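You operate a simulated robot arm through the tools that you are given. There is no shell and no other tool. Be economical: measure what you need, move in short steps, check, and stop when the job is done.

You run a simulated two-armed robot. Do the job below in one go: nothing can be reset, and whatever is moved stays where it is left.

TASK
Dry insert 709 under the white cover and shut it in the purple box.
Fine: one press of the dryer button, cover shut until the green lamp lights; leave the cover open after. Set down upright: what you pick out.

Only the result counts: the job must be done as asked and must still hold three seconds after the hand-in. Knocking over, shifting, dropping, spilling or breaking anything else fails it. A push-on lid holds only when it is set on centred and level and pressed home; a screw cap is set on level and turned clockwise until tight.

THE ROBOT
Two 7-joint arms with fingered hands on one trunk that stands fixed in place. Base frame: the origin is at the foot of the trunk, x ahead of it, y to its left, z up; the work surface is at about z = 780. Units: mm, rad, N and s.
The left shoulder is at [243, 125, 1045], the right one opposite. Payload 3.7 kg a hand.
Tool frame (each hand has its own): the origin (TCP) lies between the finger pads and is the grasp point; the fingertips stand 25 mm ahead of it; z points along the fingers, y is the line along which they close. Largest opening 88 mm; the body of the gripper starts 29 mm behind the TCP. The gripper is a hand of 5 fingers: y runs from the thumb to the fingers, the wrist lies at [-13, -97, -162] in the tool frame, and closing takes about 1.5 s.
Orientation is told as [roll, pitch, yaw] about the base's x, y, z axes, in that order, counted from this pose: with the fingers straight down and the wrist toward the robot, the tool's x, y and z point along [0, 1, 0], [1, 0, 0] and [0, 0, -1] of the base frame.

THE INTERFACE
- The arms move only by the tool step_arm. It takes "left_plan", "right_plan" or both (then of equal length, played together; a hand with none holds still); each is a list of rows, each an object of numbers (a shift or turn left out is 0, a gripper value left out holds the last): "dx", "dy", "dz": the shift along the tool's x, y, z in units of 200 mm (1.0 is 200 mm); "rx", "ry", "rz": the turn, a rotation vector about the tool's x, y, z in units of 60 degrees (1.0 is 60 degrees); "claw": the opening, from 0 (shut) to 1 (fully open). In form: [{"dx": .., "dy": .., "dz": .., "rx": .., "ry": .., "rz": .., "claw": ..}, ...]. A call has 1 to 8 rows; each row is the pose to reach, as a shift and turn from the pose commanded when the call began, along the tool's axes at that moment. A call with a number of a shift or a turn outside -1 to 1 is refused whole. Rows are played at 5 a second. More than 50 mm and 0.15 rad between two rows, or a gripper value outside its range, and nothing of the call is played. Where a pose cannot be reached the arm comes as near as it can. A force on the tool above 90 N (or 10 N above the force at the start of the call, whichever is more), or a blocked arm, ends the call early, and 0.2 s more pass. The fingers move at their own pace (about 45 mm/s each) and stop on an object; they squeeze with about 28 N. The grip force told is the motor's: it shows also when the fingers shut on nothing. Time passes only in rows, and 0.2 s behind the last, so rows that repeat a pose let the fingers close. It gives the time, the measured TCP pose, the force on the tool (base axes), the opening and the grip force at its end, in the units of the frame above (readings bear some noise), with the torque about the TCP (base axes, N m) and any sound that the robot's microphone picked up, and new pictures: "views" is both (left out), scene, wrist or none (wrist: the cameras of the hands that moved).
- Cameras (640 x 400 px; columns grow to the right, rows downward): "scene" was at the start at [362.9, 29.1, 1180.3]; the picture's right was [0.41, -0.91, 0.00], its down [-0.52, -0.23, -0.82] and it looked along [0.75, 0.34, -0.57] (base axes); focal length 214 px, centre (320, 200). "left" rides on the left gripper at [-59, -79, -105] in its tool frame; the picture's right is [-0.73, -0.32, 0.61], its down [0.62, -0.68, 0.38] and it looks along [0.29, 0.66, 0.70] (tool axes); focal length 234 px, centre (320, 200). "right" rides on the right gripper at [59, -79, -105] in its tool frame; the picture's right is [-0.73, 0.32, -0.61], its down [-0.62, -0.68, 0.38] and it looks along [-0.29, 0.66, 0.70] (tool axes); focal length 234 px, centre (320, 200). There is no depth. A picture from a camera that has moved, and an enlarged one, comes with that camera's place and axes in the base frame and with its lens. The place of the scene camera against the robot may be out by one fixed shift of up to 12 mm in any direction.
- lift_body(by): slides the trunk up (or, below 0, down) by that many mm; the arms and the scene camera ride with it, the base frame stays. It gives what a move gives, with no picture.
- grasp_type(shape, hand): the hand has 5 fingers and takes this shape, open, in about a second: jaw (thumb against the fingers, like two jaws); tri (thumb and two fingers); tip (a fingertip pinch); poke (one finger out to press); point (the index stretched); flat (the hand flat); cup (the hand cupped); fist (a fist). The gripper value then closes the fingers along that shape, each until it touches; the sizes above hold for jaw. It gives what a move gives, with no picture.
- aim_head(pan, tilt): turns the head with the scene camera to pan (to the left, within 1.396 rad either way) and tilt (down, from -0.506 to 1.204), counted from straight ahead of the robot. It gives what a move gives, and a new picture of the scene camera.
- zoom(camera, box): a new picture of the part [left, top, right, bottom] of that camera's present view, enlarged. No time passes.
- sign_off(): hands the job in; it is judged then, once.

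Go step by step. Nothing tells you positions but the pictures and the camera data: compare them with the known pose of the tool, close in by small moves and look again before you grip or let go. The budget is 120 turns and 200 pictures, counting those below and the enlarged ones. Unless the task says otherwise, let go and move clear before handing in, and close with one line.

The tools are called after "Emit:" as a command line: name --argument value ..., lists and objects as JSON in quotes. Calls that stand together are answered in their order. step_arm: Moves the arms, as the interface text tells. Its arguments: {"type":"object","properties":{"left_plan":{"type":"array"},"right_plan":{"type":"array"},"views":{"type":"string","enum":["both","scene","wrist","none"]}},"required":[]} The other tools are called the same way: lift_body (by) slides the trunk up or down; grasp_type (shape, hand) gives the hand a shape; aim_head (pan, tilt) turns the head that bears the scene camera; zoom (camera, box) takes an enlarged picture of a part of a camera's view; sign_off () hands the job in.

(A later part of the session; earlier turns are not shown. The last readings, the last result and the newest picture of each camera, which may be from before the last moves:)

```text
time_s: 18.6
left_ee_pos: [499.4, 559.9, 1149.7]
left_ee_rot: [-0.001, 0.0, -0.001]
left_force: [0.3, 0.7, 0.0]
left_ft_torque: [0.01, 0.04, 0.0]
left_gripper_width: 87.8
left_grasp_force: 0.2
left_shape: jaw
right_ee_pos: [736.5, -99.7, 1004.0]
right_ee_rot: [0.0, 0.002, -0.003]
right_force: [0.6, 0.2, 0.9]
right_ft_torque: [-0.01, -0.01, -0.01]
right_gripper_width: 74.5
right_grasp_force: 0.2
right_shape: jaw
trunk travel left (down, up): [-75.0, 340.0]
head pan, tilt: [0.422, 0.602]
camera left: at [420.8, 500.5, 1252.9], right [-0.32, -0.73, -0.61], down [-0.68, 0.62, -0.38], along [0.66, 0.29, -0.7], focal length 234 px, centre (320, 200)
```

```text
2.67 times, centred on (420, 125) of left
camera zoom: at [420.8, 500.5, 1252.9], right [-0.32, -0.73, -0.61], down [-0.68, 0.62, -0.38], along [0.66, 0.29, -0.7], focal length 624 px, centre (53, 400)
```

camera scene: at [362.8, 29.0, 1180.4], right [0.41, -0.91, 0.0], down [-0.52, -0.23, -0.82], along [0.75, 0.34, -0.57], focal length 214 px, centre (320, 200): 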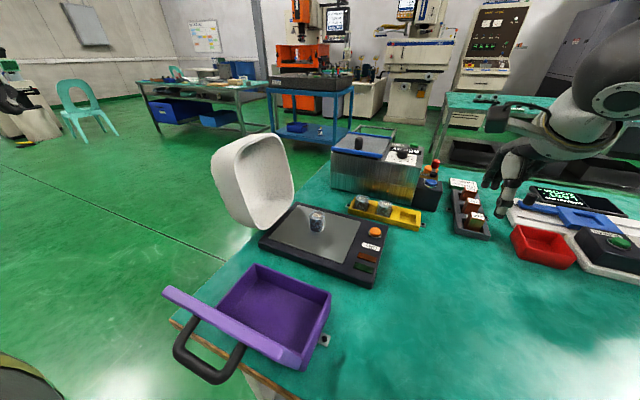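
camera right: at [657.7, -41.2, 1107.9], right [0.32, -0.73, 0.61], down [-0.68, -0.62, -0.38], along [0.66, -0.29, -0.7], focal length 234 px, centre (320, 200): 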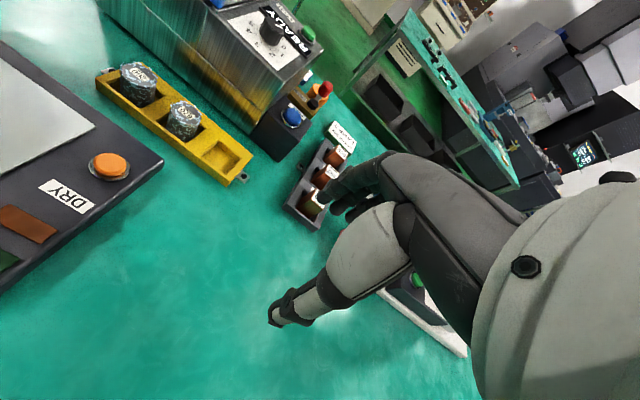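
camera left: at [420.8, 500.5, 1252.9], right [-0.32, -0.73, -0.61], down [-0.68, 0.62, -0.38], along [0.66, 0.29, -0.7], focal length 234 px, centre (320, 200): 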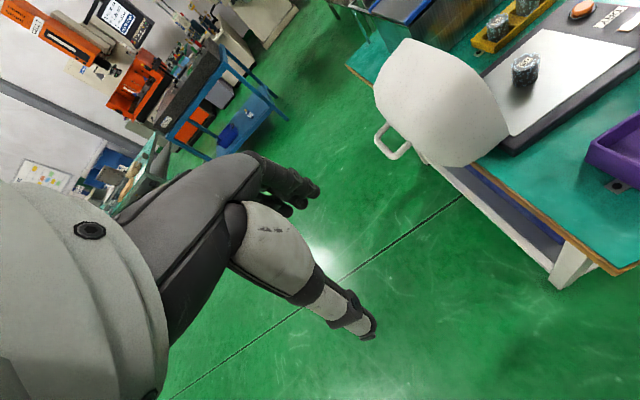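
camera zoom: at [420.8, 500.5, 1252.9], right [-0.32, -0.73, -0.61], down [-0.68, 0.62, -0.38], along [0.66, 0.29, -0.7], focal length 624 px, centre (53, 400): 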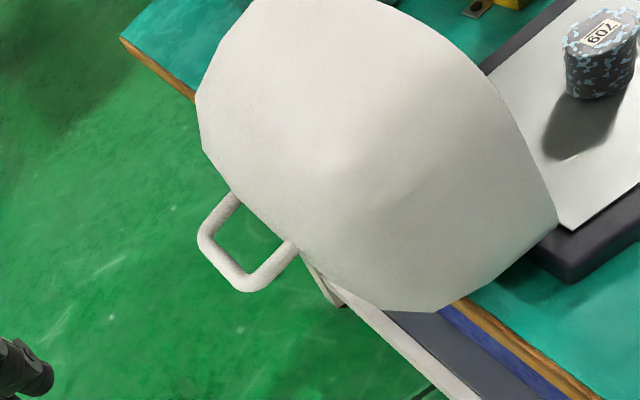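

The handle is a loop with its bar along x, centre ≈ (733, 479, 916), hinge at about (y 335, z 805). I will cage that bar loosely between thumb and fingers; first I yaw the left hand so it closes along y.

Emit:
step_arm --left_plan '[{"dy": 0.1, "rz": -0.125, "claw": 1}, {"dy": 0.2, "rz": -0.25}, {"dy": 0.3, "rz": -0.375}, {"dy": 0.4, "rz": -0.5}, {"dy": 0.5, "rz": -0.625}, {"dy": 0.65, "rz": -0.75}, {"dy": 0.65, "rz": -0.75}]' --views "none"

Emit:
step_arm --left_plan '[{"dx": -0.07, "dy": 0.05, "rz": -0.125}, {"dx": -0.14, "dy": 0.1, "rz": -0.25}, {"dx": -0.21, "dy": 0.15, "rz": -0.375}, {"dx": -0.28, "dy": 0.2, "dz": 0.05, "rz": -0.5}, {"dx": -0.35, "dy": 0.25, "dz": 0.1, "rz": -0.625}, {"dx": -0.435, "dy": 0.29, "dz": 0.15, "rz": -0.75}, {"dx": -0.435, "dy": 0.29, "dz": 0.15, "rz": -0.75}]' --views "both"

```text
time_s: 20.2
left_ee_pos: [631.3, 559.4, 1153.3]
left_ee_rot: [0.0, -0.002, 0.786]
left_force: [-0.6, 0.6, -0.4]
left_ft_torque: [0.03, -0.01, -0.02]
left_gripper_width: 87.5
left_grasp_force: 0.1
left_shape: jaw
right_ee_pos: [735.9, -100.1, 1003.0]
right_ee_rot: [-0.001, -0.001, -0.001]
right_force: [-0.1, -0.5, -0.3]
right_ft_torque: [0.0, -0.01, 0.0]
right_gripper_width: 74.6
right_grasp_force: 0.1
right_shape: jaw
trunk travel left (down, up): [-75.0, 340.0]
head pan, tilt: [0.422, 0.602]
```

```text
time_s: 21.8
left_ee_pos: [732.1, 537.2, 1122.5]
left_ee_rot: [-0.002, 0.0, 1.572]
left_force: [0.4, 0.0, -0.3]
left_ft_torque: [0.06, 0.0, 0.03]
left_gripper_width: 87.7
left_grasp_force: 0.2
left_shape: jaw
right_ee_pos: [734.8, -99.9, 1003.3]
right_ee_rot: [0.0, 0.001, -0.002]
right_force: [-0.1, 0.6, 0.3]
right_ft_torque: [0.02, 0.03, 0.0]
right_gripper_width: 74.5
right_grasp_force: 0.1
right_shape: jaw
trunk travel left (down, up): [-75.0, 340.0]
head pan, tilt: [0.422, 0.602]
camera scene: at [362.3, 29.0, 1180.7], right [0.41, -0.91, 0.0], down [-0.52, -0.23, -0.82], along [0.75, 0.34, -0.57], focal length 214 px, centre (320, 200)
camera left: at [790.1, 457.8, 1225.6], right [0.73, -0.32, -0.61], down [-0.62, -0.68, -0.38], along [-0.29, 0.66, -0.7], focal length 234 px, centre (320, 200)
```

scene: 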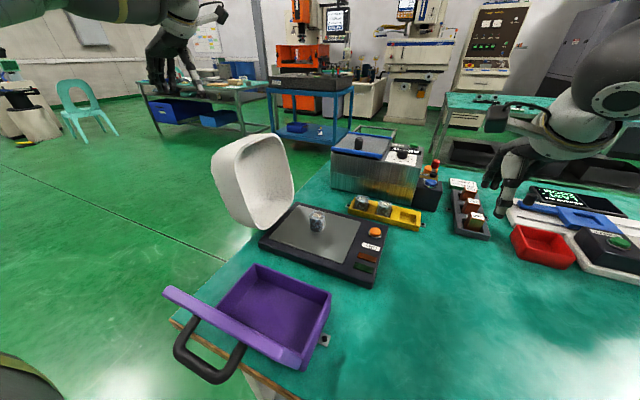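
left: 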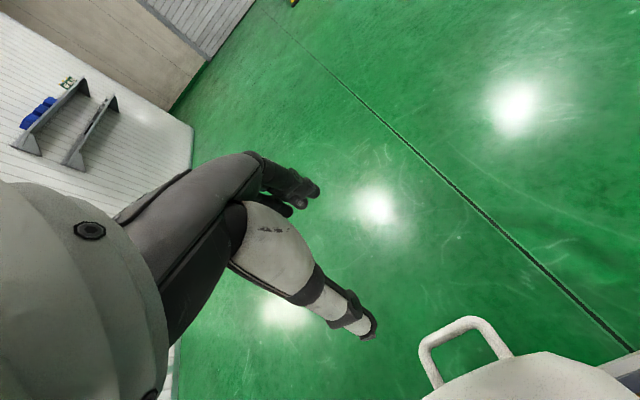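

From straight above, the bar centre is at about (734, 481, 913). I tilt the hand 30° so the fingers point down and toward the cover, stopping ~90 mm short of the bar.

Emit:
step_arm --left_plan '[{"dx": -0.01, "dy": -0.01, "dz": 0.12, "rx": 0.1}, {"dx": -0.01, "dy": -0.02, "dz": 0.24, "rx": 0.2}, {"dx": -0.01, "dy": -0.03, "dz": 0.36, "rx": 0.3}, {"dx": -0.01, "dy": -0.04, "dz": 0.48, "rx": 0.4}, {"dx": -0.01, "dy": -0.055, "dz": 0.6, "rx": 0.5}, {"dx": -0.01, "dy": -0.055, "dz": 0.655, "rx": 0.5}, {"dx": -0.01, "dy": -0.055, "dz": 0.655, "rx": 0.5}]' --views "both"

Emit:
zoom --camera "scene" --box '[120, 20, 360, 260]'

```text
time_s: 23.4
left_ee_pos: [734.2, 529.0, 989.2]
left_ee_rot: [0.0, 0.525, 1.571]
left_force: [0.3, 0.5, -0.2]
left_ft_torque: [-0.01, 0.03, 0.0]
left_gripper_width: 87.7
left_grasp_force: 0.1
left_shape: jaw
right_ee_pos: [736.2, -99.5, 1003.8]
right_ee_rot: [0.0, 0.0, -0.001]
right_force: [-0.3, 0.4, -0.8]
right_ft_torque: [-0.02, -0.04, 0.02]
right_gripper_width: 74.7
right_grasp_force: 0.0
right_shape: jaw
trunk travel left (down, up): [-75.0, 340.0]
head pan, tilt: [0.422, 0.602]
camera scene: at [362.9, 29.1, 1180.3], right [0.41, -0.91, 0.0], down [-0.52, -0.23, -0.82], along [0.75, 0.34, -0.57], focal length 214 px, centre (320, 200)
camera left: at [791.9, 512.4, 1118.5], right [0.73, -0.58, -0.36], down [-0.62, -0.78, 0.01], along [-0.29, 0.22, -0.93], focal length 234 px, centre (320, 200)
```

scene: 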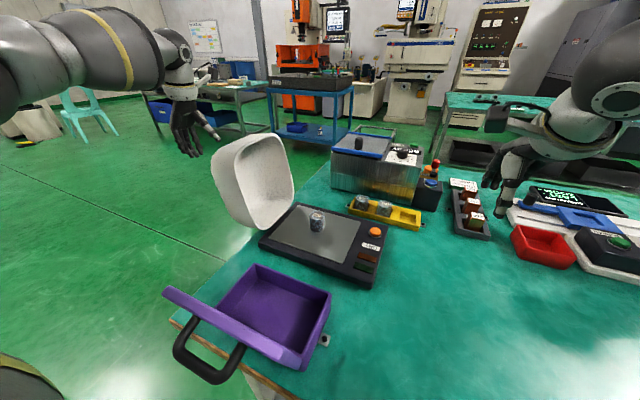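
left: 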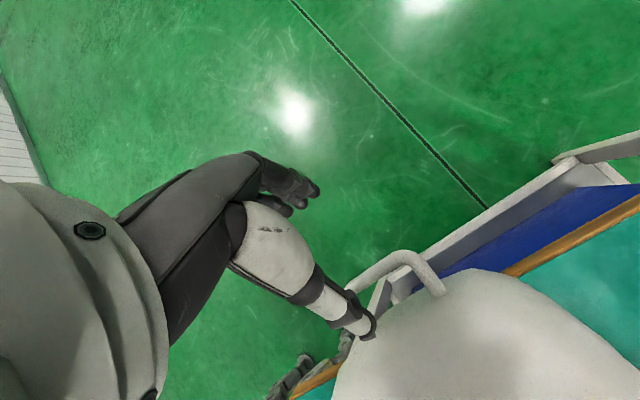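

```text
1.67 times, centred on (240, 140) of scene
camera zoom: at [362.9, 29.1, 1180.3], right [0.41, -0.91, 0.0], down [-0.52, -0.23, -0.82], along [0.75, 0.34, -0.57], focal length 358 px, centre (453, 300)
```

zoom: 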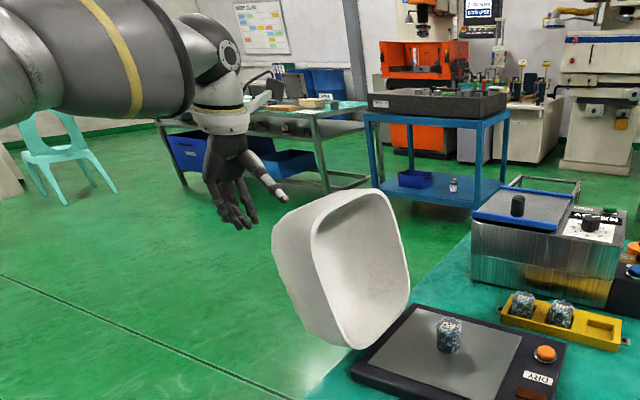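

Handle bar appears just under the thumb, aligned. I partly close the hand (about 25 mm gap) and advance most of the way, then look.

Emit:
step_arm --left_plan '[{"claw": 0.6}, {"claw": 0.4}, {"claw": 0.28}, {"claw": 0.28}, {"dy": -0.01, "dz": 0.06}, {"dy": -0.01, "dz": 0.12}, {"dy": -0.01, "dz": 0.18}, {"dy": -0.01, "dz": 0.22}]' --views "wrist"

Emit:
zoom --camera "left" --box '[230, 150, 490, 390]'

```text
time_s: 25.2
left_ee_pos: [735.4, 505.9, 952.9]
left_ee_rot: [-0.002, 0.523, 1.569]
left_force: [-0.4, 0.1, -0.6]
left_ft_torque: [0.03, 0.01, 0.01]
left_gripper_width: 24.8
left_grasp_force: 0.1
left_shape: jaw
right_ee_pos: [736.2, -99.5, 1003.2]
right_ee_rot: [0.0, -0.002, -0.002]
right_force: [0.0, -0.5, -0.3]
right_ft_torque: [-0.01, -0.01, 0.01]
right_gripper_width: 74.7
right_grasp_force: 0.0
right_shape: jaw
trunk travel left (down, up): [-75.0, 340.0]
head pan, tilt: [0.422, 0.602]
camera left: at [792.4, 488.4, 1081.8], right [0.73, -0.58, -0.36], down [-0.62, -0.78, 0.01], along [-0.29, 0.22, -0.93], focal length 234 px, centre (320, 200)
```

left: 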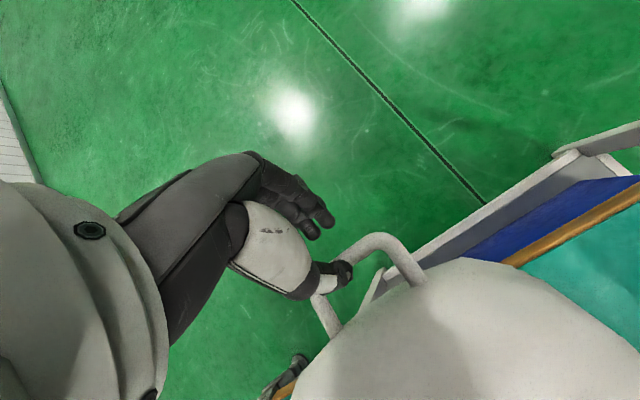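

```text
1.67 times, centred on (360, 270) of left
camera zoom: at [792.4, 488.4, 1081.8], right [0.73, -0.58, -0.36], down [-0.62, -0.78, 0.01], along [-0.29, 0.22, -0.93], focal length 390 px, centre (253, 83)
```

zoom: 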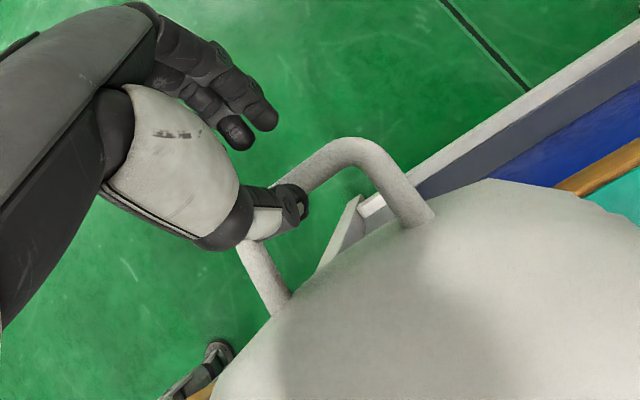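

The thumb is lined up to pass between bar and cover, fingers outside. I advance 34 mm more to cage the bar.

Emit:
step_arm --left_plan '[{"dy": -0.005, "dz": 0.05}, {"dy": -0.01, "dz": 0.1}, {"dy": -0.01, "dz": 0.14}, {"dy": -0.01, "dz": 0.17}, {"dy": -0.01, "dz": 0.17}]' --views "wrist"

Emit:
zoom --camera "left" --box '[230, 150, 490, 390]'

```text
time_s: 26.4
left_ee_pos: [734.2, 485.9, 925.8]
left_ee_rot: [0.0, 0.525, 1.572]
left_force: [-0.5, -0.1, 0.3]
left_ft_torque: [0.03, 0.0, 0.01]
left_gripper_width: 25.1
left_grasp_force: 0.1
left_shape: jaw
right_ee_pos: [736.4, -98.5, 1003.3]
right_ee_rot: [0.0, 0.0, -0.002]
right_force: [-0.5, -0.8, 0.8]
right_ft_torque: [0.0, -0.01, -0.02]
right_gripper_width: 74.7
right_grasp_force: 0.1
right_shape: jaw
trunk travel left (down, up): [-75.0, 340.0]
head pan, tilt: [0.422, 0.602]
camera left: at [792.2, 469.7, 1054.1], right [0.73, -0.58, -0.36], down [-0.62, -0.78, 0.01], along [-0.29, 0.22, -0.93], focal length 234 px, centre (320, 200)
```

left: 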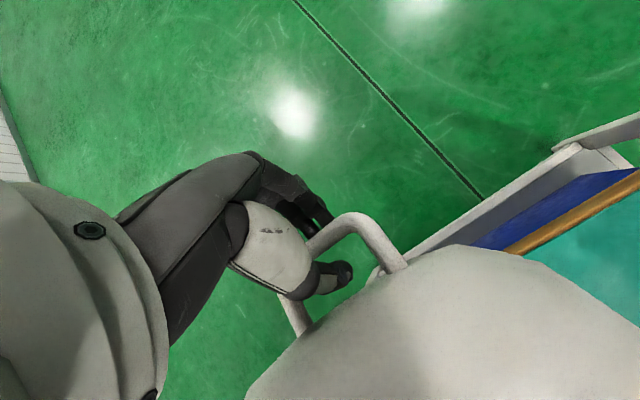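

```text
1.67 times, centred on (360, 270) of left
camera zoom: at [792.2, 469.7, 1054.1], right [0.73, -0.58, -0.36], down [-0.62, -0.78, 0.01], along [-0.29, 0.22, -0.93], focal length 390 px, centre (253, 83)
```

zoom: 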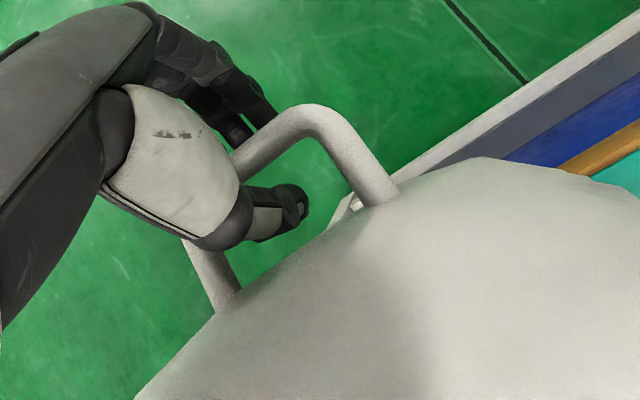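

The bar is caged: thumb inside, fingers outside. I start swinging the cover along its arc by about 20° and check forces and motion.

Emit:
step_arm --left_plan '[{"claw": 0.2}, {"claw": 0.2}, {"dy": -0.037, "dz": -0.014}, {"dy": -0.0745, "dz": -0.0285}, {"dy": -0.113, "dz": -0.04}, {"dy": -0.151, "dz": -0.0515}, {"dy": -0.228, "dz": -0.0645}, {"dy": -0.305, "dz": -0.072}]' --views "both"

Emit:
zoom --camera "scene" --box '[140, 60, 380, 260]'

```text
time_s: 28.2
left_ee_pos: [733.8, 440.6, 969.1]
left_ee_rot: [0.0, 0.524, 1.57]
left_force: [0.1, 2.3, 0.1]
left_ft_torque: [0.03, 0.01, -0.02]
left_gripper_width: 17.6
left_grasp_force: 0.0
left_shape: jaw
right_ee_pos: [736.1, -99.5, 1002.4]
right_ee_rot: [0.0, 0.0, -0.001]
right_force: [-0.5, 0.4, -0.2]
right_ft_torque: [-0.04, -0.02, -0.03]
right_gripper_width: 74.6
right_grasp_force: 0.1
right_shape: jaw
trunk travel left (down, up): [-75.0, 340.0]
head pan, tilt: [0.422, 0.602]
camera scene: at [362.7, 29.2, 1180.4], right [0.41, -0.91, 0.0], down [-0.52, -0.23, -0.82], along [0.75, 0.34, -0.57], focal length 214 px, centre (320, 200)
camera left: at [792.1, 423.9, 1097.1], right [0.73, -0.58, -0.36], down [-0.62, -0.78, 0.01], along [-0.29, 0.22, -0.93], focal length 234 px, centre (320, 200)
```

scene: 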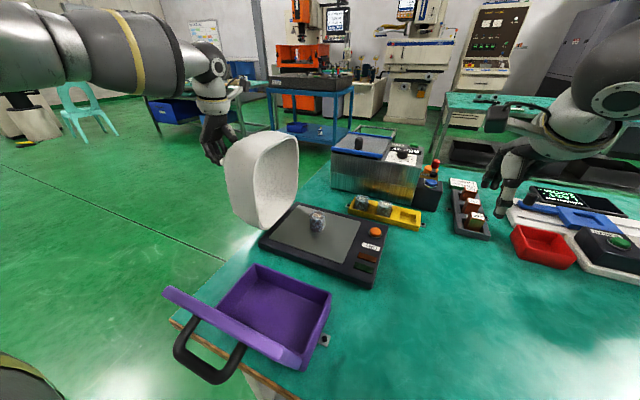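
left: 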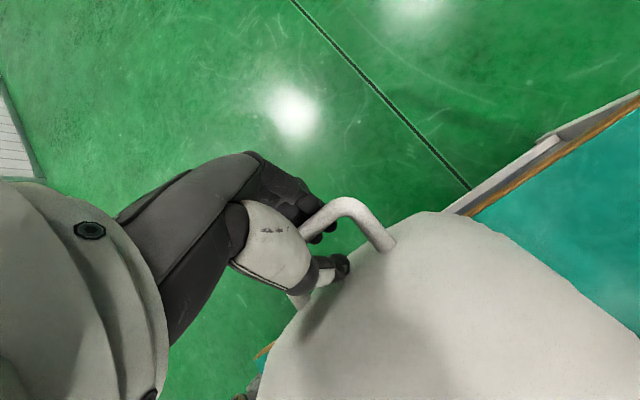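

```text
2.00 times, centred on (260, 160) of scene
camera zoom: at [362.7, 29.2, 1180.4], right [0.41, -0.91, 0.0], down [-0.52, -0.23, -0.82], along [0.75, 0.34, -0.57], focal length 429 px, centre (440, 280)
```

zoom: 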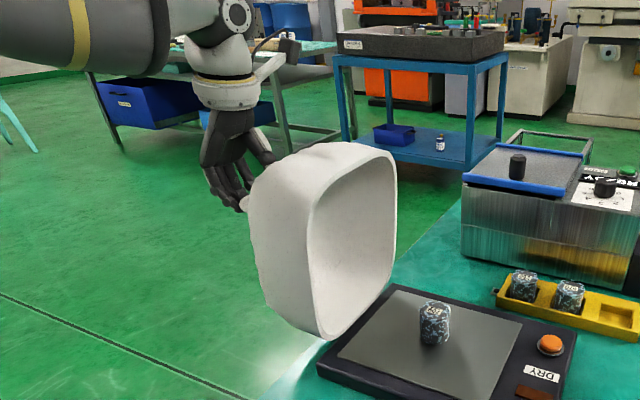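

The cover follows with only ~2 N. I continue another 30° along the arc.

Emit:
step_arm --left_plan '[{"dy": -0.08, "dz": -0.0025}, {"dy": -0.158, "dz": 0.0045}, {"dy": -0.237, "dz": 0.0165}, {"dy": -0.313, "dz": 0.036}, {"dy": -0.388, "dz": 0.062}, {"dy": -0.46, "dz": 0.094}]' --views "both"

Emit:
zoom --camera "scene" --box '[180, 90, 380, 260]'

```text
time_s: 29.6
left_ee_pos: [734.3, 351.1, 999.0]
left_ee_rot: [-0.001, 0.525, 1.568]
left_force: [0.4, 0.5, 1.1]
left_ft_torque: [0.0, -0.03, 0.03]
left_gripper_width: 17.7
left_grasp_force: 0.0
left_shape: jaw
right_ee_pos: [736.0, -99.8, 1002.8]
right_ee_rot: [-0.001, -0.001, -0.001]
right_force: [-0.7, -0.3, -0.6]
right_ft_torque: [-0.01, 0.0, -0.02]
right_gripper_width: 74.8
right_grasp_force: 0.0
right_shape: jaw
trunk travel left (down, up): [-75.0, 340.0]
head pan, tilt: [0.422, 0.602]
camera scene: at [362.8, 29.1, 1180.4], right [0.41, -0.91, 0.0], down [-0.52, -0.23, -0.82], along [0.75, 0.34, -0.57], focal length 214 px, centre (320, 200)
camera left: at [791.9, 334.0, 1127.2], right [0.73, -0.58, -0.36], down [-0.62, -0.78, 0.01], along [-0.29, 0.22, -0.93], focal length 234 px, centre (320, 200)
```

scene: 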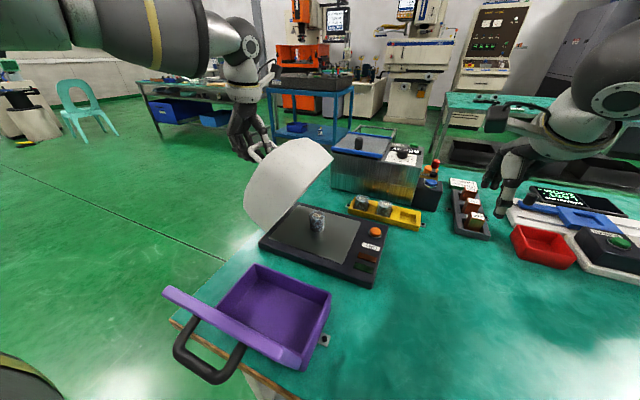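
left: 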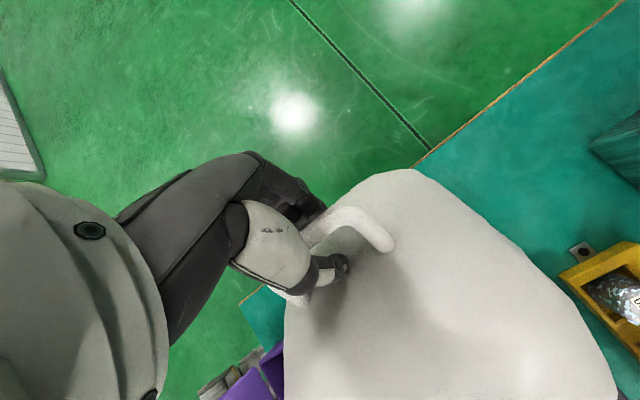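

```text
2.35 times, centred on (280, 175) of scene
camera zoom: at [362.8, 29.1, 1180.4], right [0.41, -0.91, 0.0], down [-0.52, -0.23, -0.82], along [0.75, 0.34, -0.57], focal length 505 px, centre (414, 259)
```

zoom: 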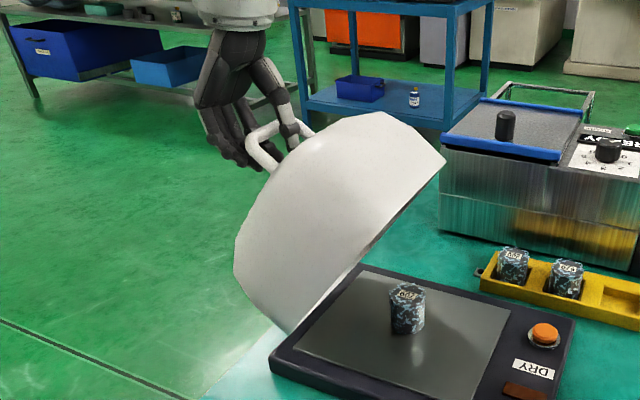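

Cover is halfway and still caged. I continue to ~80° of swing while levelling the hand.

Emit:
step_arm --left_plan '[{"dy": -0.072, "dz": 0.04, "rx": -0.055}, {"dy": -0.1415, "dz": 0.085, "rx": -0.11}, {"dy": -0.206, "dz": 0.136, "rx": -0.165}, {"dy": -0.266, "dz": 0.191, "rx": -0.22}, {"dy": -0.322, "dz": 0.252, "rx": -0.275}, {"dy": -0.371, "dz": 0.317, "rx": -0.33}]' --views "both"

Emit:
zoom --camera "scene" --box '[200, 90, 400, 260]'

```text
time_s: 31.0
left_ee_pos: [734.0, 255.1, 981.6]
left_ee_rot: [-0.004, 0.177, 1.569]
left_force: [1.3, -3.2, 6.6]
left_ft_torque: [0.01, -0.02, 0.03]
left_gripper_width: 19.3
left_grasp_force: 0.0
left_shape: jaw
right_ee_pos: [736.3, -99.0, 1002.5]
right_ee_rot: [0.001, 0.0, -0.004]
right_force: [-0.1, 0.2, 0.1]
right_ft_torque: [0.02, 0.02, -0.03]
right_gripper_width: 74.7
right_grasp_force: 0.0
right_shape: jaw
trunk travel left (down, up): [-75.0, 340.0]
head pan, tilt: [0.422, 0.602]
camera scene: at [362.4, 28.5, 1180.6], right [0.41, -0.91, 0.0], down [-0.52, -0.23, -0.82], along [0.75, 0.34, -0.57], focal length 214 px, centre (320, 200)
camera left: at [791.4, 194.9, 1097.1], right [0.73, -0.43, -0.54], down [-0.62, -0.74, -0.26], along [-0.29, 0.53, -0.8], focal length 234 px, centre (320, 200)
```

scene: 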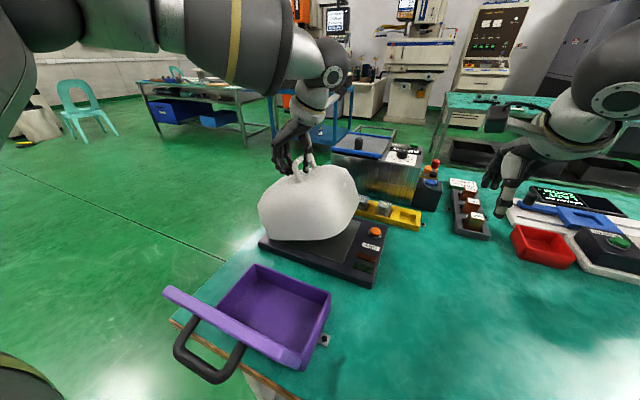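
left: 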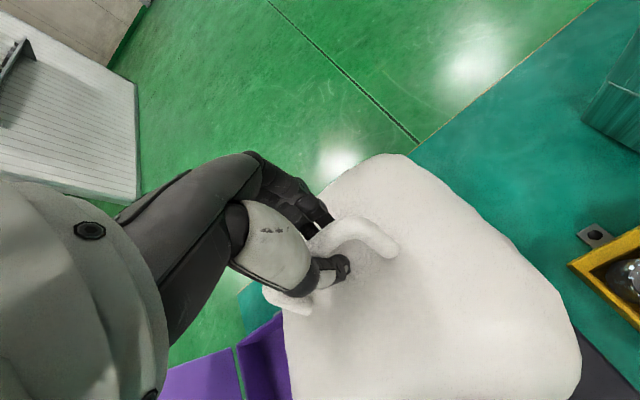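

```text
2.35 times, centred on (300, 175) of scene
camera zoom: at [362.4, 28.5, 1180.6], right [0.41, -0.91, 0.0], down [-0.52, -0.23, -0.82], along [0.75, 0.34, -0.57], focal length 505 px, centre (367, 259)
```

zoom: 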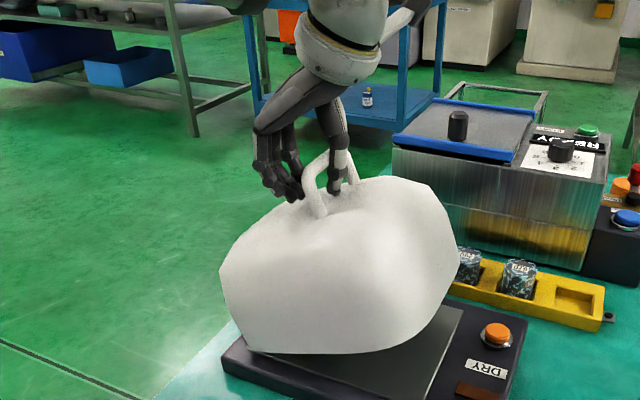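

The cover is nearly down. I continue gently another 10°.

Emit:
step_arm --left_plan '[{"dy": -0.033, "dz": 0.025, "rx": -0.027}, {"dy": -0.065, "dz": 0.05, "rx": -0.055}, {"dy": -0.095, "dz": 0.078, "rx": -0.08}, {"dy": -0.125, "dz": 0.106, "rx": -0.11}]' --views "none"

Emit:
zoom --camera "scene" --box '[200, 110, 400, 280]'

```text
time_s: 32.0
left_ee_pos: [733.9, 225.0, 965.5]
left_ee_rot: [-0.002, 0.062, 1.568]
left_force: [1.6, -7.2, 12.3]
left_ft_torque: [0.05, 0.0, 0.06]
left_gripper_width: 21.5
left_grasp_force: 0.0
left_shape: jaw
right_ee_pos: [735.9, -101.0, 1004.1]
right_ee_rot: [0.003, 0.001, -0.002]
right_force: [1.3, 0.3, 0.2]
right_ft_torque: [-0.01, 0.02, 0.0]
right_gripper_width: 74.7
right_grasp_force: 0.1
right_shape: jaw
trunk travel left (down, up): [-75.0, 340.0]
head pan, tilt: [0.422, 0.602]
```

```text
2.35 times, centred on (300, 195) of scene
camera zoom: at [361.9, 27.9, 1180.8], right [0.41, -0.91, 0.0], down [-0.52, -0.23, -0.83], along [0.75, 0.34, -0.56], focal length 505 px, centre (367, 212)
```

zoom: 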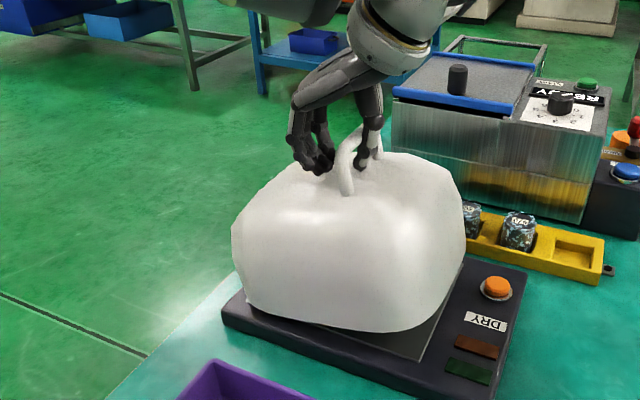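

About 5° remain; the hand is slightly too deep and pressing. I loosen the fingers and see how the cover settles.

Emit:
step_arm --left_plan '[{"dz": -0.02, "claw": 0.3}, {"dz": -0.04, "claw": 0.4}, {"dz": -0.06, "claw": 0.5}, {"dz": -0.06, "claw": 0.5}]' --views "wrist"

Emit:
zoom --camera "scene" --box '[200, 110, 400, 280]'

```text
time_s: 33.0
left_ee_pos: [733.8, 228.2, 976.2]
left_ee_rot: [0.0, 0.064, 1.57]
left_force: [1.5, -0.5, -1.1]
left_ft_torque: [-0.02, 0.03, 0.0]
left_gripper_width: 44.0
left_grasp_force: 0.0
left_shape: jaw
right_ee_pos: [736.5, -99.6, 1002.2]
right_ee_rot: [-0.001, -0.001, -0.002]
right_force: [0.6, 0.8, 0.8]
right_ft_torque: [0.02, 0.02, -0.01]
right_gripper_width: 74.9
right_grasp_force: 0.1
right_shape: jaw
trunk travel left (down, up): [-75.0, 340.0]
head pan, tilt: [0.422, 0.602]
camera left: at [792.1, 155.4, 1083.8], right [0.73, -0.36, -0.59], down [-0.62, -0.7, -0.34], along [-0.29, 0.61, -0.74], focal length 234 px, centre (320, 200)
```

left: 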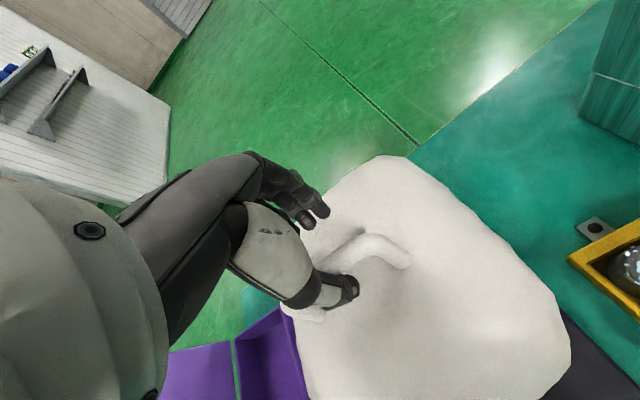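

```text
2.35 times, centred on (300, 195) of scene
camera zoom: at [362.9, 29.1, 1180.3], right [0.41, -0.91, 0.0], down [-0.52, -0.23, -0.82], along [0.75, 0.34, -0.57], focal length 505 px, centre (367, 212)
```

zoom: 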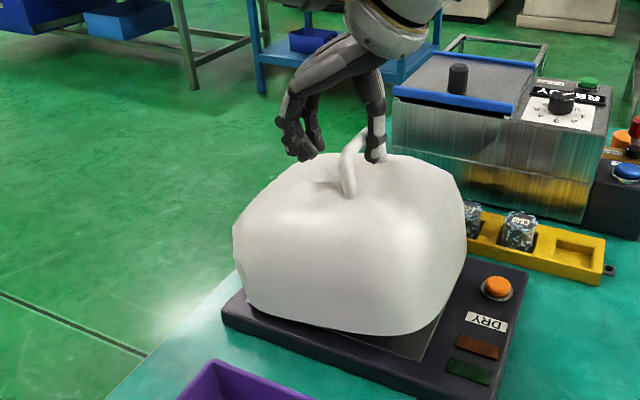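

The fingers are free of load. I lift the left hand clear upward and look at the cover state.

Emit:
step_arm --left_plan '[{"dz": -0.1, "claw": 0.6}, {"dz": -0.2}, {"dz": -0.35}, {"dz": -0.5}]' --views "both"

Emit:
zoom --camera "scene" --box '[220, 130, 400, 290]'

Emit:
zoom --camera "left" --box '[260, 150, 640, 400]'

```text
time_s: 34.0
left_ee_pos: [728.8, 239.2, 1073.7]
left_ee_rot: [-0.002, 0.064, 1.57]
left_force: [0.4, 0.2, 0.6]
left_ft_torque: [-0.01, -0.01, 0.0]
left_gripper_width: 52.4
left_grasp_force: 0.0
left_shape: jaw
left hand out of reach, approached as far as the arm can: row 4
right_ee_pos: [735.9, -99.0, 1003.3]
right_ee_rot: [0.0, -0.001, -0.002]
right_force: [0.5, -0.5, 0.6]
right_ft_torque: [0.03, -0.01, 0.01]
right_gripper_width: 74.5
right_grasp_force: 0.0
right_shape: jaw
trunk travel left (down, up): [-75.0, 340.0]
head pan, tilt: [0.422, 0.602]
camera scene: at [361.9, 29.0, 1180.8], right [0.41, -0.91, 0.0], down [-0.52, -0.23, -0.82], along [0.75, 0.34, -0.57], focal length 214 px, centre (320, 200)
camera left: at [785.4, 166.2, 1182.1], right [0.73, -0.36, -0.58], down [-0.62, -0.7, -0.34], along [-0.29, 0.61, -0.74], focal length 234 px, centre (320, 200)
```

scene: 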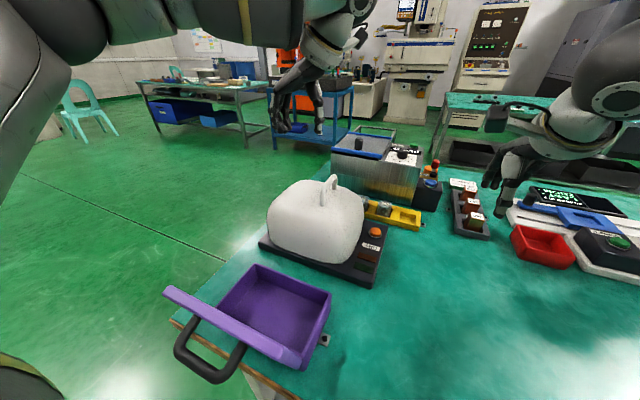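
left: 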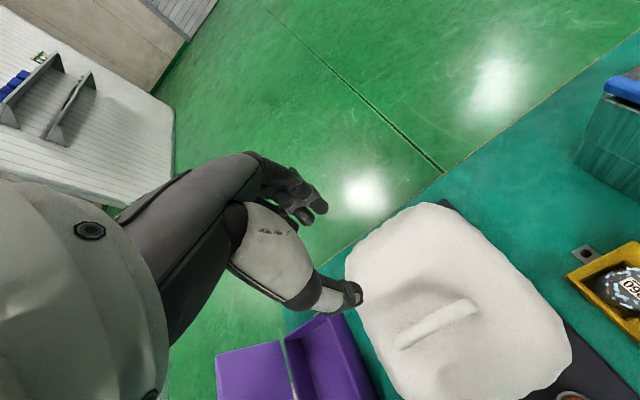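

```text
2.50 times, centred on (310, 210) of scene
camera zoom: at [361.9, 29.0, 1180.8], right [0.41, -0.91, 0.0], down [-0.52, -0.23, -0.82], along [0.75, 0.34, -0.57], focal length 536 px, centre (345, 175)
```

zoom: 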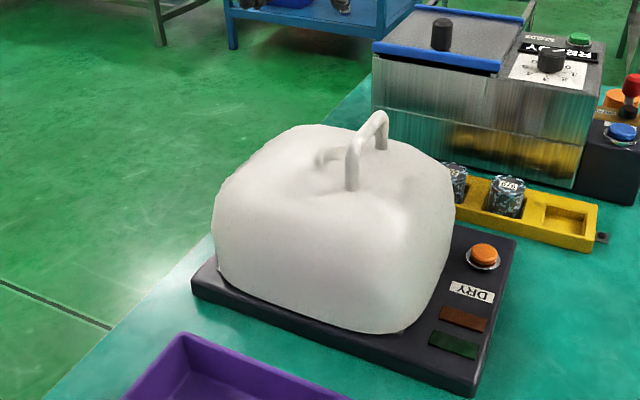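

```text
1.60 times, centred on (450, 275) of left
camera zoom: at [785.4, 166.2, 1182.1], right [0.73, -0.36, -0.58], down [-0.62, -0.7, -0.34], along [-0.29, 0.61, -0.74], focal length 375 px, centre (112, 80)
```

zoom: 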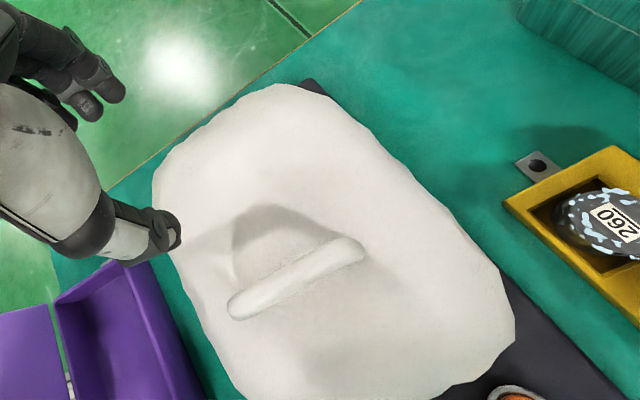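

The cover fell fully shut on the plate. Now I move the left hand aside a bit, shape the right hand for poking, and approach the DRY button near (775, 72, 815).

Emit:
grasp_type --shape "poke" --hand "right"

Emit:
step_arm --left_plan '[{"dy": 0.1}, {"dy": 0.25}, {"dy": 0.4}, {"dy": 0.55}, {"dy": 0.7}, {"dy": 0.7}]' --right_plan '[{"dx": 0.14, "dy": 0.03, "dz": 0.06}, {"dx": 0.28, "dy": 0.06, "dz": 0.12}, {"dx": 0.42, "dy": 0.1, "dz": 0.2}, {"dx": 0.56, "dy": 0.14, "dz": 0.28}, {"dx": 0.7, "dy": 0.18, "dz": 0.36}, {"dx": 0.86, "dy": 0.2, "dz": 0.4}]' --views "both"

Emit:
zoom --camera "right" --box '[200, 120, 440, 380]'

Emit:
zoom --camera "scene" --box '[320, 120, 460, 290]'

```text
time_s: 34.9
left_ee_pos: [728.6, 238.2, 1073.2]
left_ee_rot: [-0.001, 0.065, 1.569]
left_force: [-0.5, 0.2, -0.1]
left_ft_torque: [-0.02, -0.03, 0.02]
left_gripper_width: 52.8
left_grasp_force: 0.1
left_shape: jaw
right_ee_pos: [736.4, -99.6, 1002.9]
right_ee_rot: [0.0, 0.0, -0.001]
right_force: [-0.5, 0.0, 2.0]
right_ft_torque: [0.02, -0.02, 0.01]
right_gripper_width: 0.2
right_grasp_force: 0.1
right_shape: poke
trunk travel left (down, up): [-75.0, 340.0]
head pan, tilt: [0.422, 0.602]
```

```text
time_s: 36.3
left_ee_pos: [727.4, 379.0, 1063.4]
left_ee_rot: [0.001, 0.063, 1.569]
left_force: [-1.2, 0.4, 0.2]
left_ft_torque: [-0.02, -0.04, 0.01]
left_gripper_width: 52.9
left_grasp_force: 0.1
left_shape: jaw
right_ee_pos: [777.2, 71.4, 922.4]
right_ee_rot: [0.0, 0.0, -0.002]
right_force: [0.0, 0.1, 0.9]
right_ft_torque: [0.01, 0.02, 0.0]
right_gripper_width: 0.0
right_grasp_force: 0.0
right_shape: poke
trunk travel left (down, up): [-75.0, 340.0]
head pan, tilt: [0.422, 0.602]
camera scene: at [363.0, 29.4, 1180.3], right [0.41, -0.91, 0.0], down [-0.52, -0.23, -0.82], along [0.75, 0.34, -0.57], focal length 214 px, centre (320, 200)
camera right: at [698.5, 130.8, 1027.3], right [0.32, -0.73, 0.61], down [-0.68, -0.62, -0.38], along [0.66, -0.29, -0.7], focal length 234 px, centre (320, 200)
camera left: at [785.7, 306.2, 1170.2], right [0.73, -0.36, -0.59], down [-0.62, -0.7, -0.34], along [-0.29, 0.61, -0.74], focal length 234 px, centre (320, 200)
```

scene: 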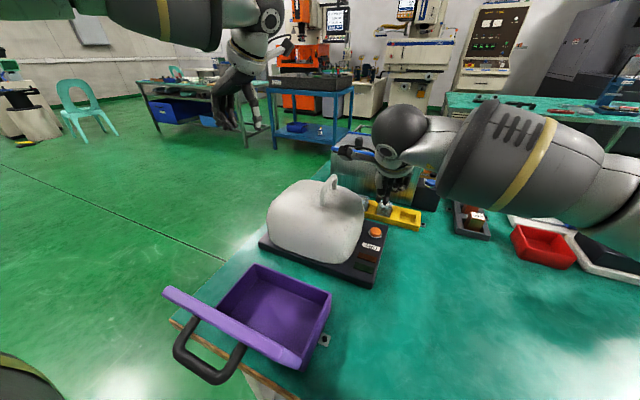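
right: 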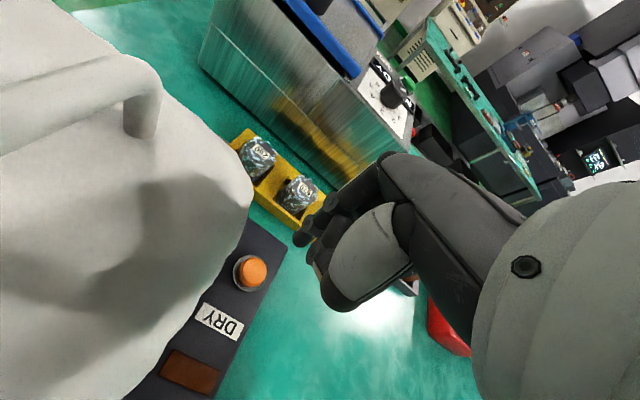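
left: 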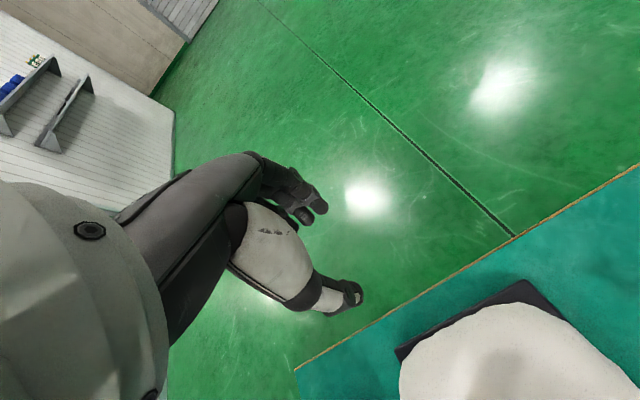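

```text
1.54 times, centred on (320, 250) of right
camera zoom: at [698.5, 130.8, 1027.3], right [0.32, -0.73, 0.61], down [-0.68, -0.62, -0.38], along [0.66, -0.29, -0.7], focal length 360 px, centre (320, 123)
```

zoom: 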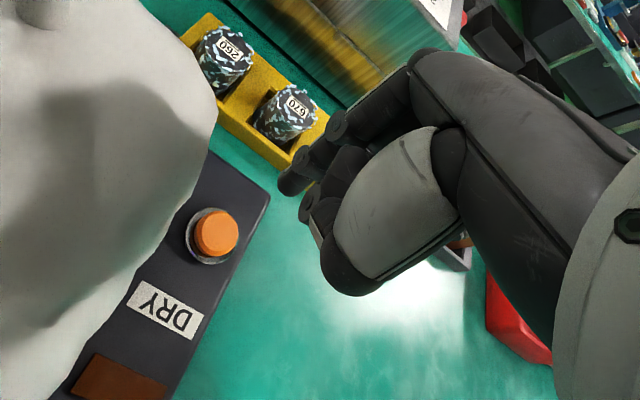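

```text
2.35 times, centred on (390, 205) of scene
camera zoom: at [363.0, 29.4, 1180.3], right [0.41, -0.91, 0.0], down [-0.52, -0.23, -0.82], along [0.75, 0.34, -0.57], focal length 505 px, centre (155, 188)
```

zoom: 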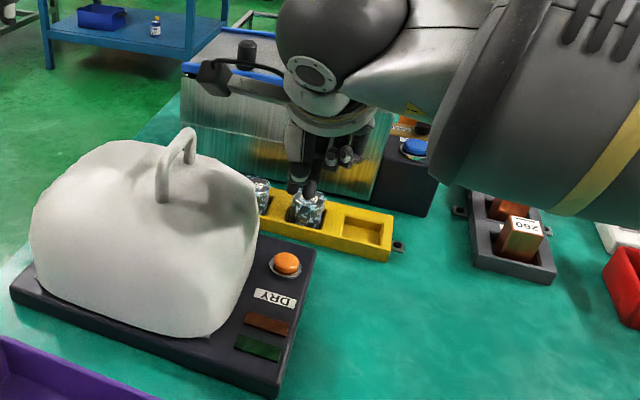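

The poke finger tip is about 25 mm ahead of the TCP and ~6 mm left of it; button at (776, 73, 815). I lower most of the way with a small correction and look.

Emit:
step_arm --right_plan '[{"dx": -0.02, "dz": 0.08}, {"dx": -0.02, "dz": 0.16}, {"dx": -0.02, "dz": 0.24}, {"dx": -0.02, "dz": 0.3}, {"dx": -0.02, "dz": 0.3}]' --views "none"

Emit:
zoom --camera "right" --box '[200, 120, 440, 380]'

Emit:
zoom --camera "scene" --box '[340, 190, 420, 250]'

```text
time_s: 37.5
left_ee_pos: [728.3, 378.2, 1062.5]
left_ee_rot: [0.001, 0.064, 1.571]
left_force: [-0.1, 0.6, -0.4]
left_ft_torque: [-0.02, -0.02, -0.01]
left_gripper_width: 52.8
left_grasp_force: 0.0
left_shape: jaw
right_ee_pos: [776.1, 67.8, 861.4]
right_ee_rot: [-0.002, 0.001, -0.001]
right_force: [-1.2, 0.0, 0.6]
right_ft_torque: [0.0, -0.01, 0.04]
right_gripper_width: 0.0
right_grasp_force: 0.0
right_shape: poke
trunk travel left (down, up): [-75.0, 340.0]
head pan, tilt: [0.422, 0.602]
```

```text
1.54 times, centred on (320, 250) of right
camera zoom: at [697.4, 127.1, 966.9], right [0.32, -0.73, 0.61], down [-0.68, -0.62, -0.38], along [0.66, -0.29, -0.7], focal length 360 px, centre (320, 123)
```

zoom: 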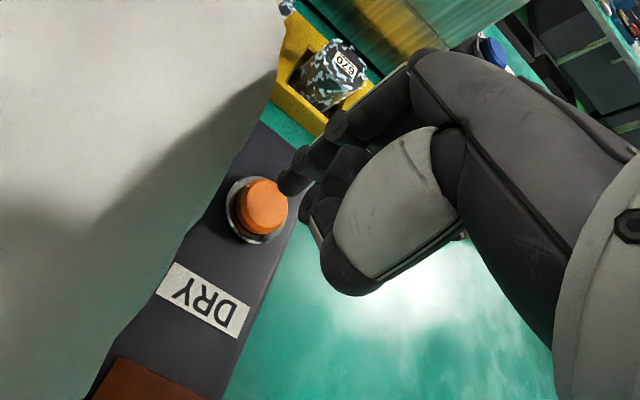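

```text
6.67 times, centred on (380, 220) of scene
camera zoom: at [362.8, 29.1, 1180.4], right [0.41, -0.91, 0.0], down [-0.52, -0.23, -0.82], along [0.75, 0.34, -0.57], focal length 1430 px, centre (-80, 67)
```

zoom: 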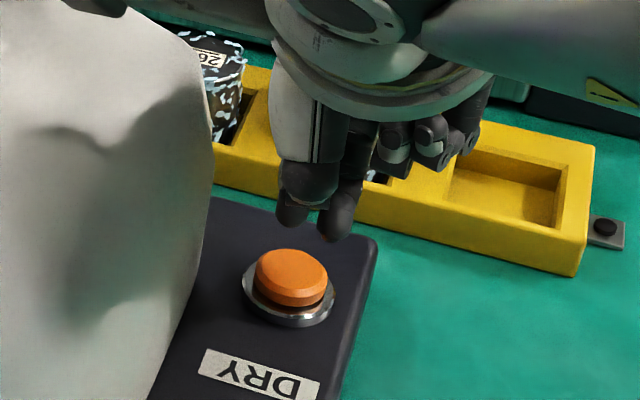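

By cross-checking both cameras, the index tip is at about (783, 74, 834), so I shift 7 mm back and lower to just above the button.

Emit:
step_arm --right_plan '[{"dy": -0.02, "dz": 0.0}, {"dy": -0.035, "dz": 0.02}, {"dy": -0.035, "dz": 0.05}, {"dy": -0.035, "dz": 0.05}]' --views "none"

Emit:
zoom --camera "right" --box '[220, 180, 360, 280]'

Emit:
zoom --camera "scene" --box '[340, 190, 420, 250]'

```text
time_s: 38.5
left_ee_pos: [727.7, 379.7, 1063.5]
left_ee_rot: [0.0, 0.064, 1.568]
left_force: [-0.8, -0.2, 0.4]
left_ft_torque: [-0.02, -0.01, 0.01]
left_gripper_width: 52.9
left_grasp_force: 0.1
left_shape: jaw
right_ee_pos: [770.3, 67.9, 852.3]
right_ee_rot: [0.0, -0.003, -0.001]
right_force: [-0.2, 0.5, 0.6]
right_ft_torque: [-0.02, 0.0, -0.01]
right_gripper_width: 0.0
right_grasp_force: 0.0
right_shape: poke
trunk travel left (down, up): [-75.0, 340.0]
head pan, tilt: [0.422, 0.602]
```

```text
4.00 times, centred on (290, 230) of right
camera zoom: at [691.7, 126.2, 956.7], right [0.32, -0.73, 0.61], down [-0.68, -0.62, -0.38], along [0.66, -0.29, -0.7], focal length 937 px, centre (440, 80)
```

zoom: 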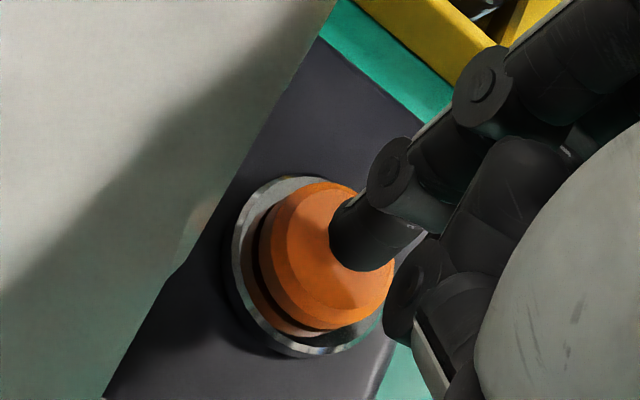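

```text
6.67 times, centred on (380, 220) of scene
camera zoom: at [362.8, 29.1, 1180.4], right [0.41, -0.91, 0.0], down [-0.52, -0.23, -0.82], along [0.75, 0.34, -0.57], focal length 1430 px, centre (-80, 67)
```

zoom: 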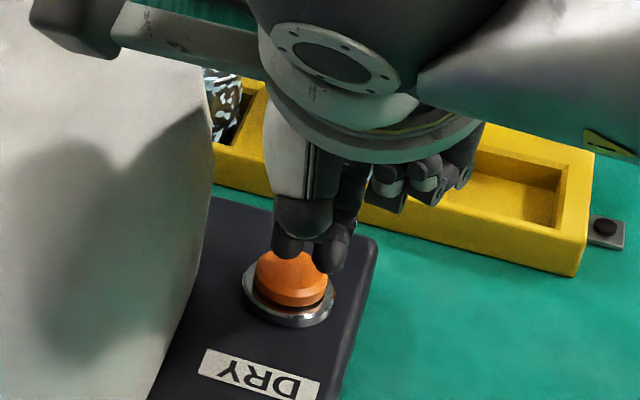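

The tip is right over the button with ~8 mm to go. I press gently in small steps, watching force and sound.

Emit:
step_arm --right_plan '[{"dz": 0.02}, {"dz": 0.04}]' --views "none"

Emit:
zoom --camera "right" --box '[220, 180, 360, 280]'

Emit:
zoom --camera "scene" --box '[320, 190, 420, 290]'

```text
time_s: 39.1
left_ee_pos: [727.4, 379.2, 1062.0]
left_ee_rot: [0.001, 0.061, 1.57]
left_force: [-1.2, -0.2, 0.2]
left_ft_torque: [0.02, 0.03, -0.01]
left_gripper_width: 52.6
left_grasp_force: 0.0
left_shape: jaw
right_ee_pos: [769.7, 68.0, 843.0]
right_ee_rot: [-0.001, -0.002, -0.002]
right_force: [-0.8, -0.5, -0.1]
right_ft_torque: [0.03, 0.02, 0.0]
right_gripper_width: 0.2
right_grasp_force: 0.0
right_shape: poke
trunk travel left (down, up): [-75.0, 340.0]
head pan, tilt: [0.422, 0.602]
```

```text
4.00 times, centred on (290, 230) of right
camera zoom: at [690.8, 126.6, 948.4], right [0.32, -0.73, 0.61], down [-0.68, -0.62, -0.38], along [0.66, -0.29, -0.7], focal length 937 px, centre (440, 80)
```

zoom: 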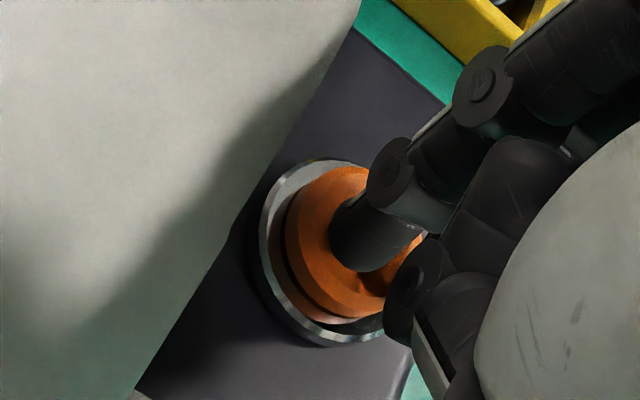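

```text
4.00 times, centred on (370, 240) of scene
camera zoom: at [362.8, 29.1, 1180.4], right [0.41, -0.91, 0.0], down [-0.52, -0.23, -0.82], along [0.75, 0.34, -0.57], focal length 858 px, centre (120, 40)
```

zoom: 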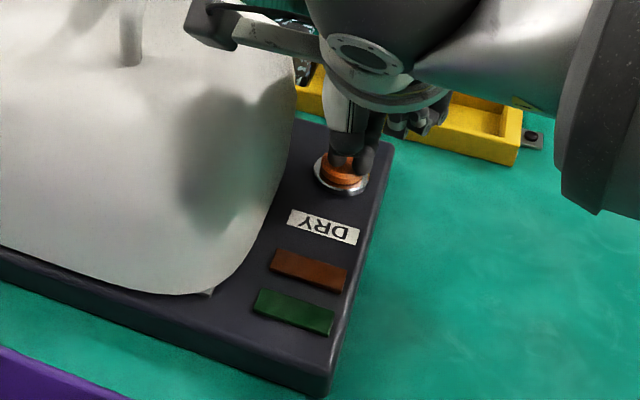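

Nearly touching. I press a few millimetres more.

Emit:
step_arm --right_plan '[{"dz": 0.015}, {"dz": 0.03}]' --views "none"

Emit:
zoom --camera "scene" --box '[320, 190, 420, 290]'

```text
time_s: 39.7
left_ee_pos: [725.8, 379.4, 1062.9]
left_ee_rot: [0.0, 0.064, 1.569]
left_force: [-0.8, 0.6, 0.1]
left_ft_torque: [-0.01, 0.03, -0.02]
left_gripper_width: 53.2
left_grasp_force: 0.1
left_shape: jaw
right_ee_pos: [769.3, 66.6, 838.3]
right_ee_rot: [-0.001, -0.002, -0.002]
right_force: [0.0, -1.6, 4.8]
right_ft_torque: [0.0, 0.03, 0.01]
right_gripper_width: 0.0
right_grasp_force: 0.1
right_shape: poke
trunk travel left (down, up): [-75.0, 340.0]
head pan, tilt: [0.422, 0.602]
heard: click
```

```text
4.00 times, centred on (370, 240) of scene
camera zoom: at [362.2, 28.9, 1180.7], right [0.41, -0.91, 0.0], down [-0.52, -0.23, -0.82], along [0.75, 0.34, -0.57], focal length 858 px, centre (120, 40)
```

zoom: 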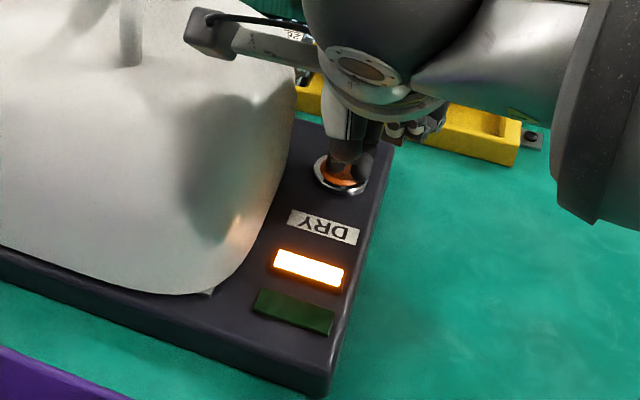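

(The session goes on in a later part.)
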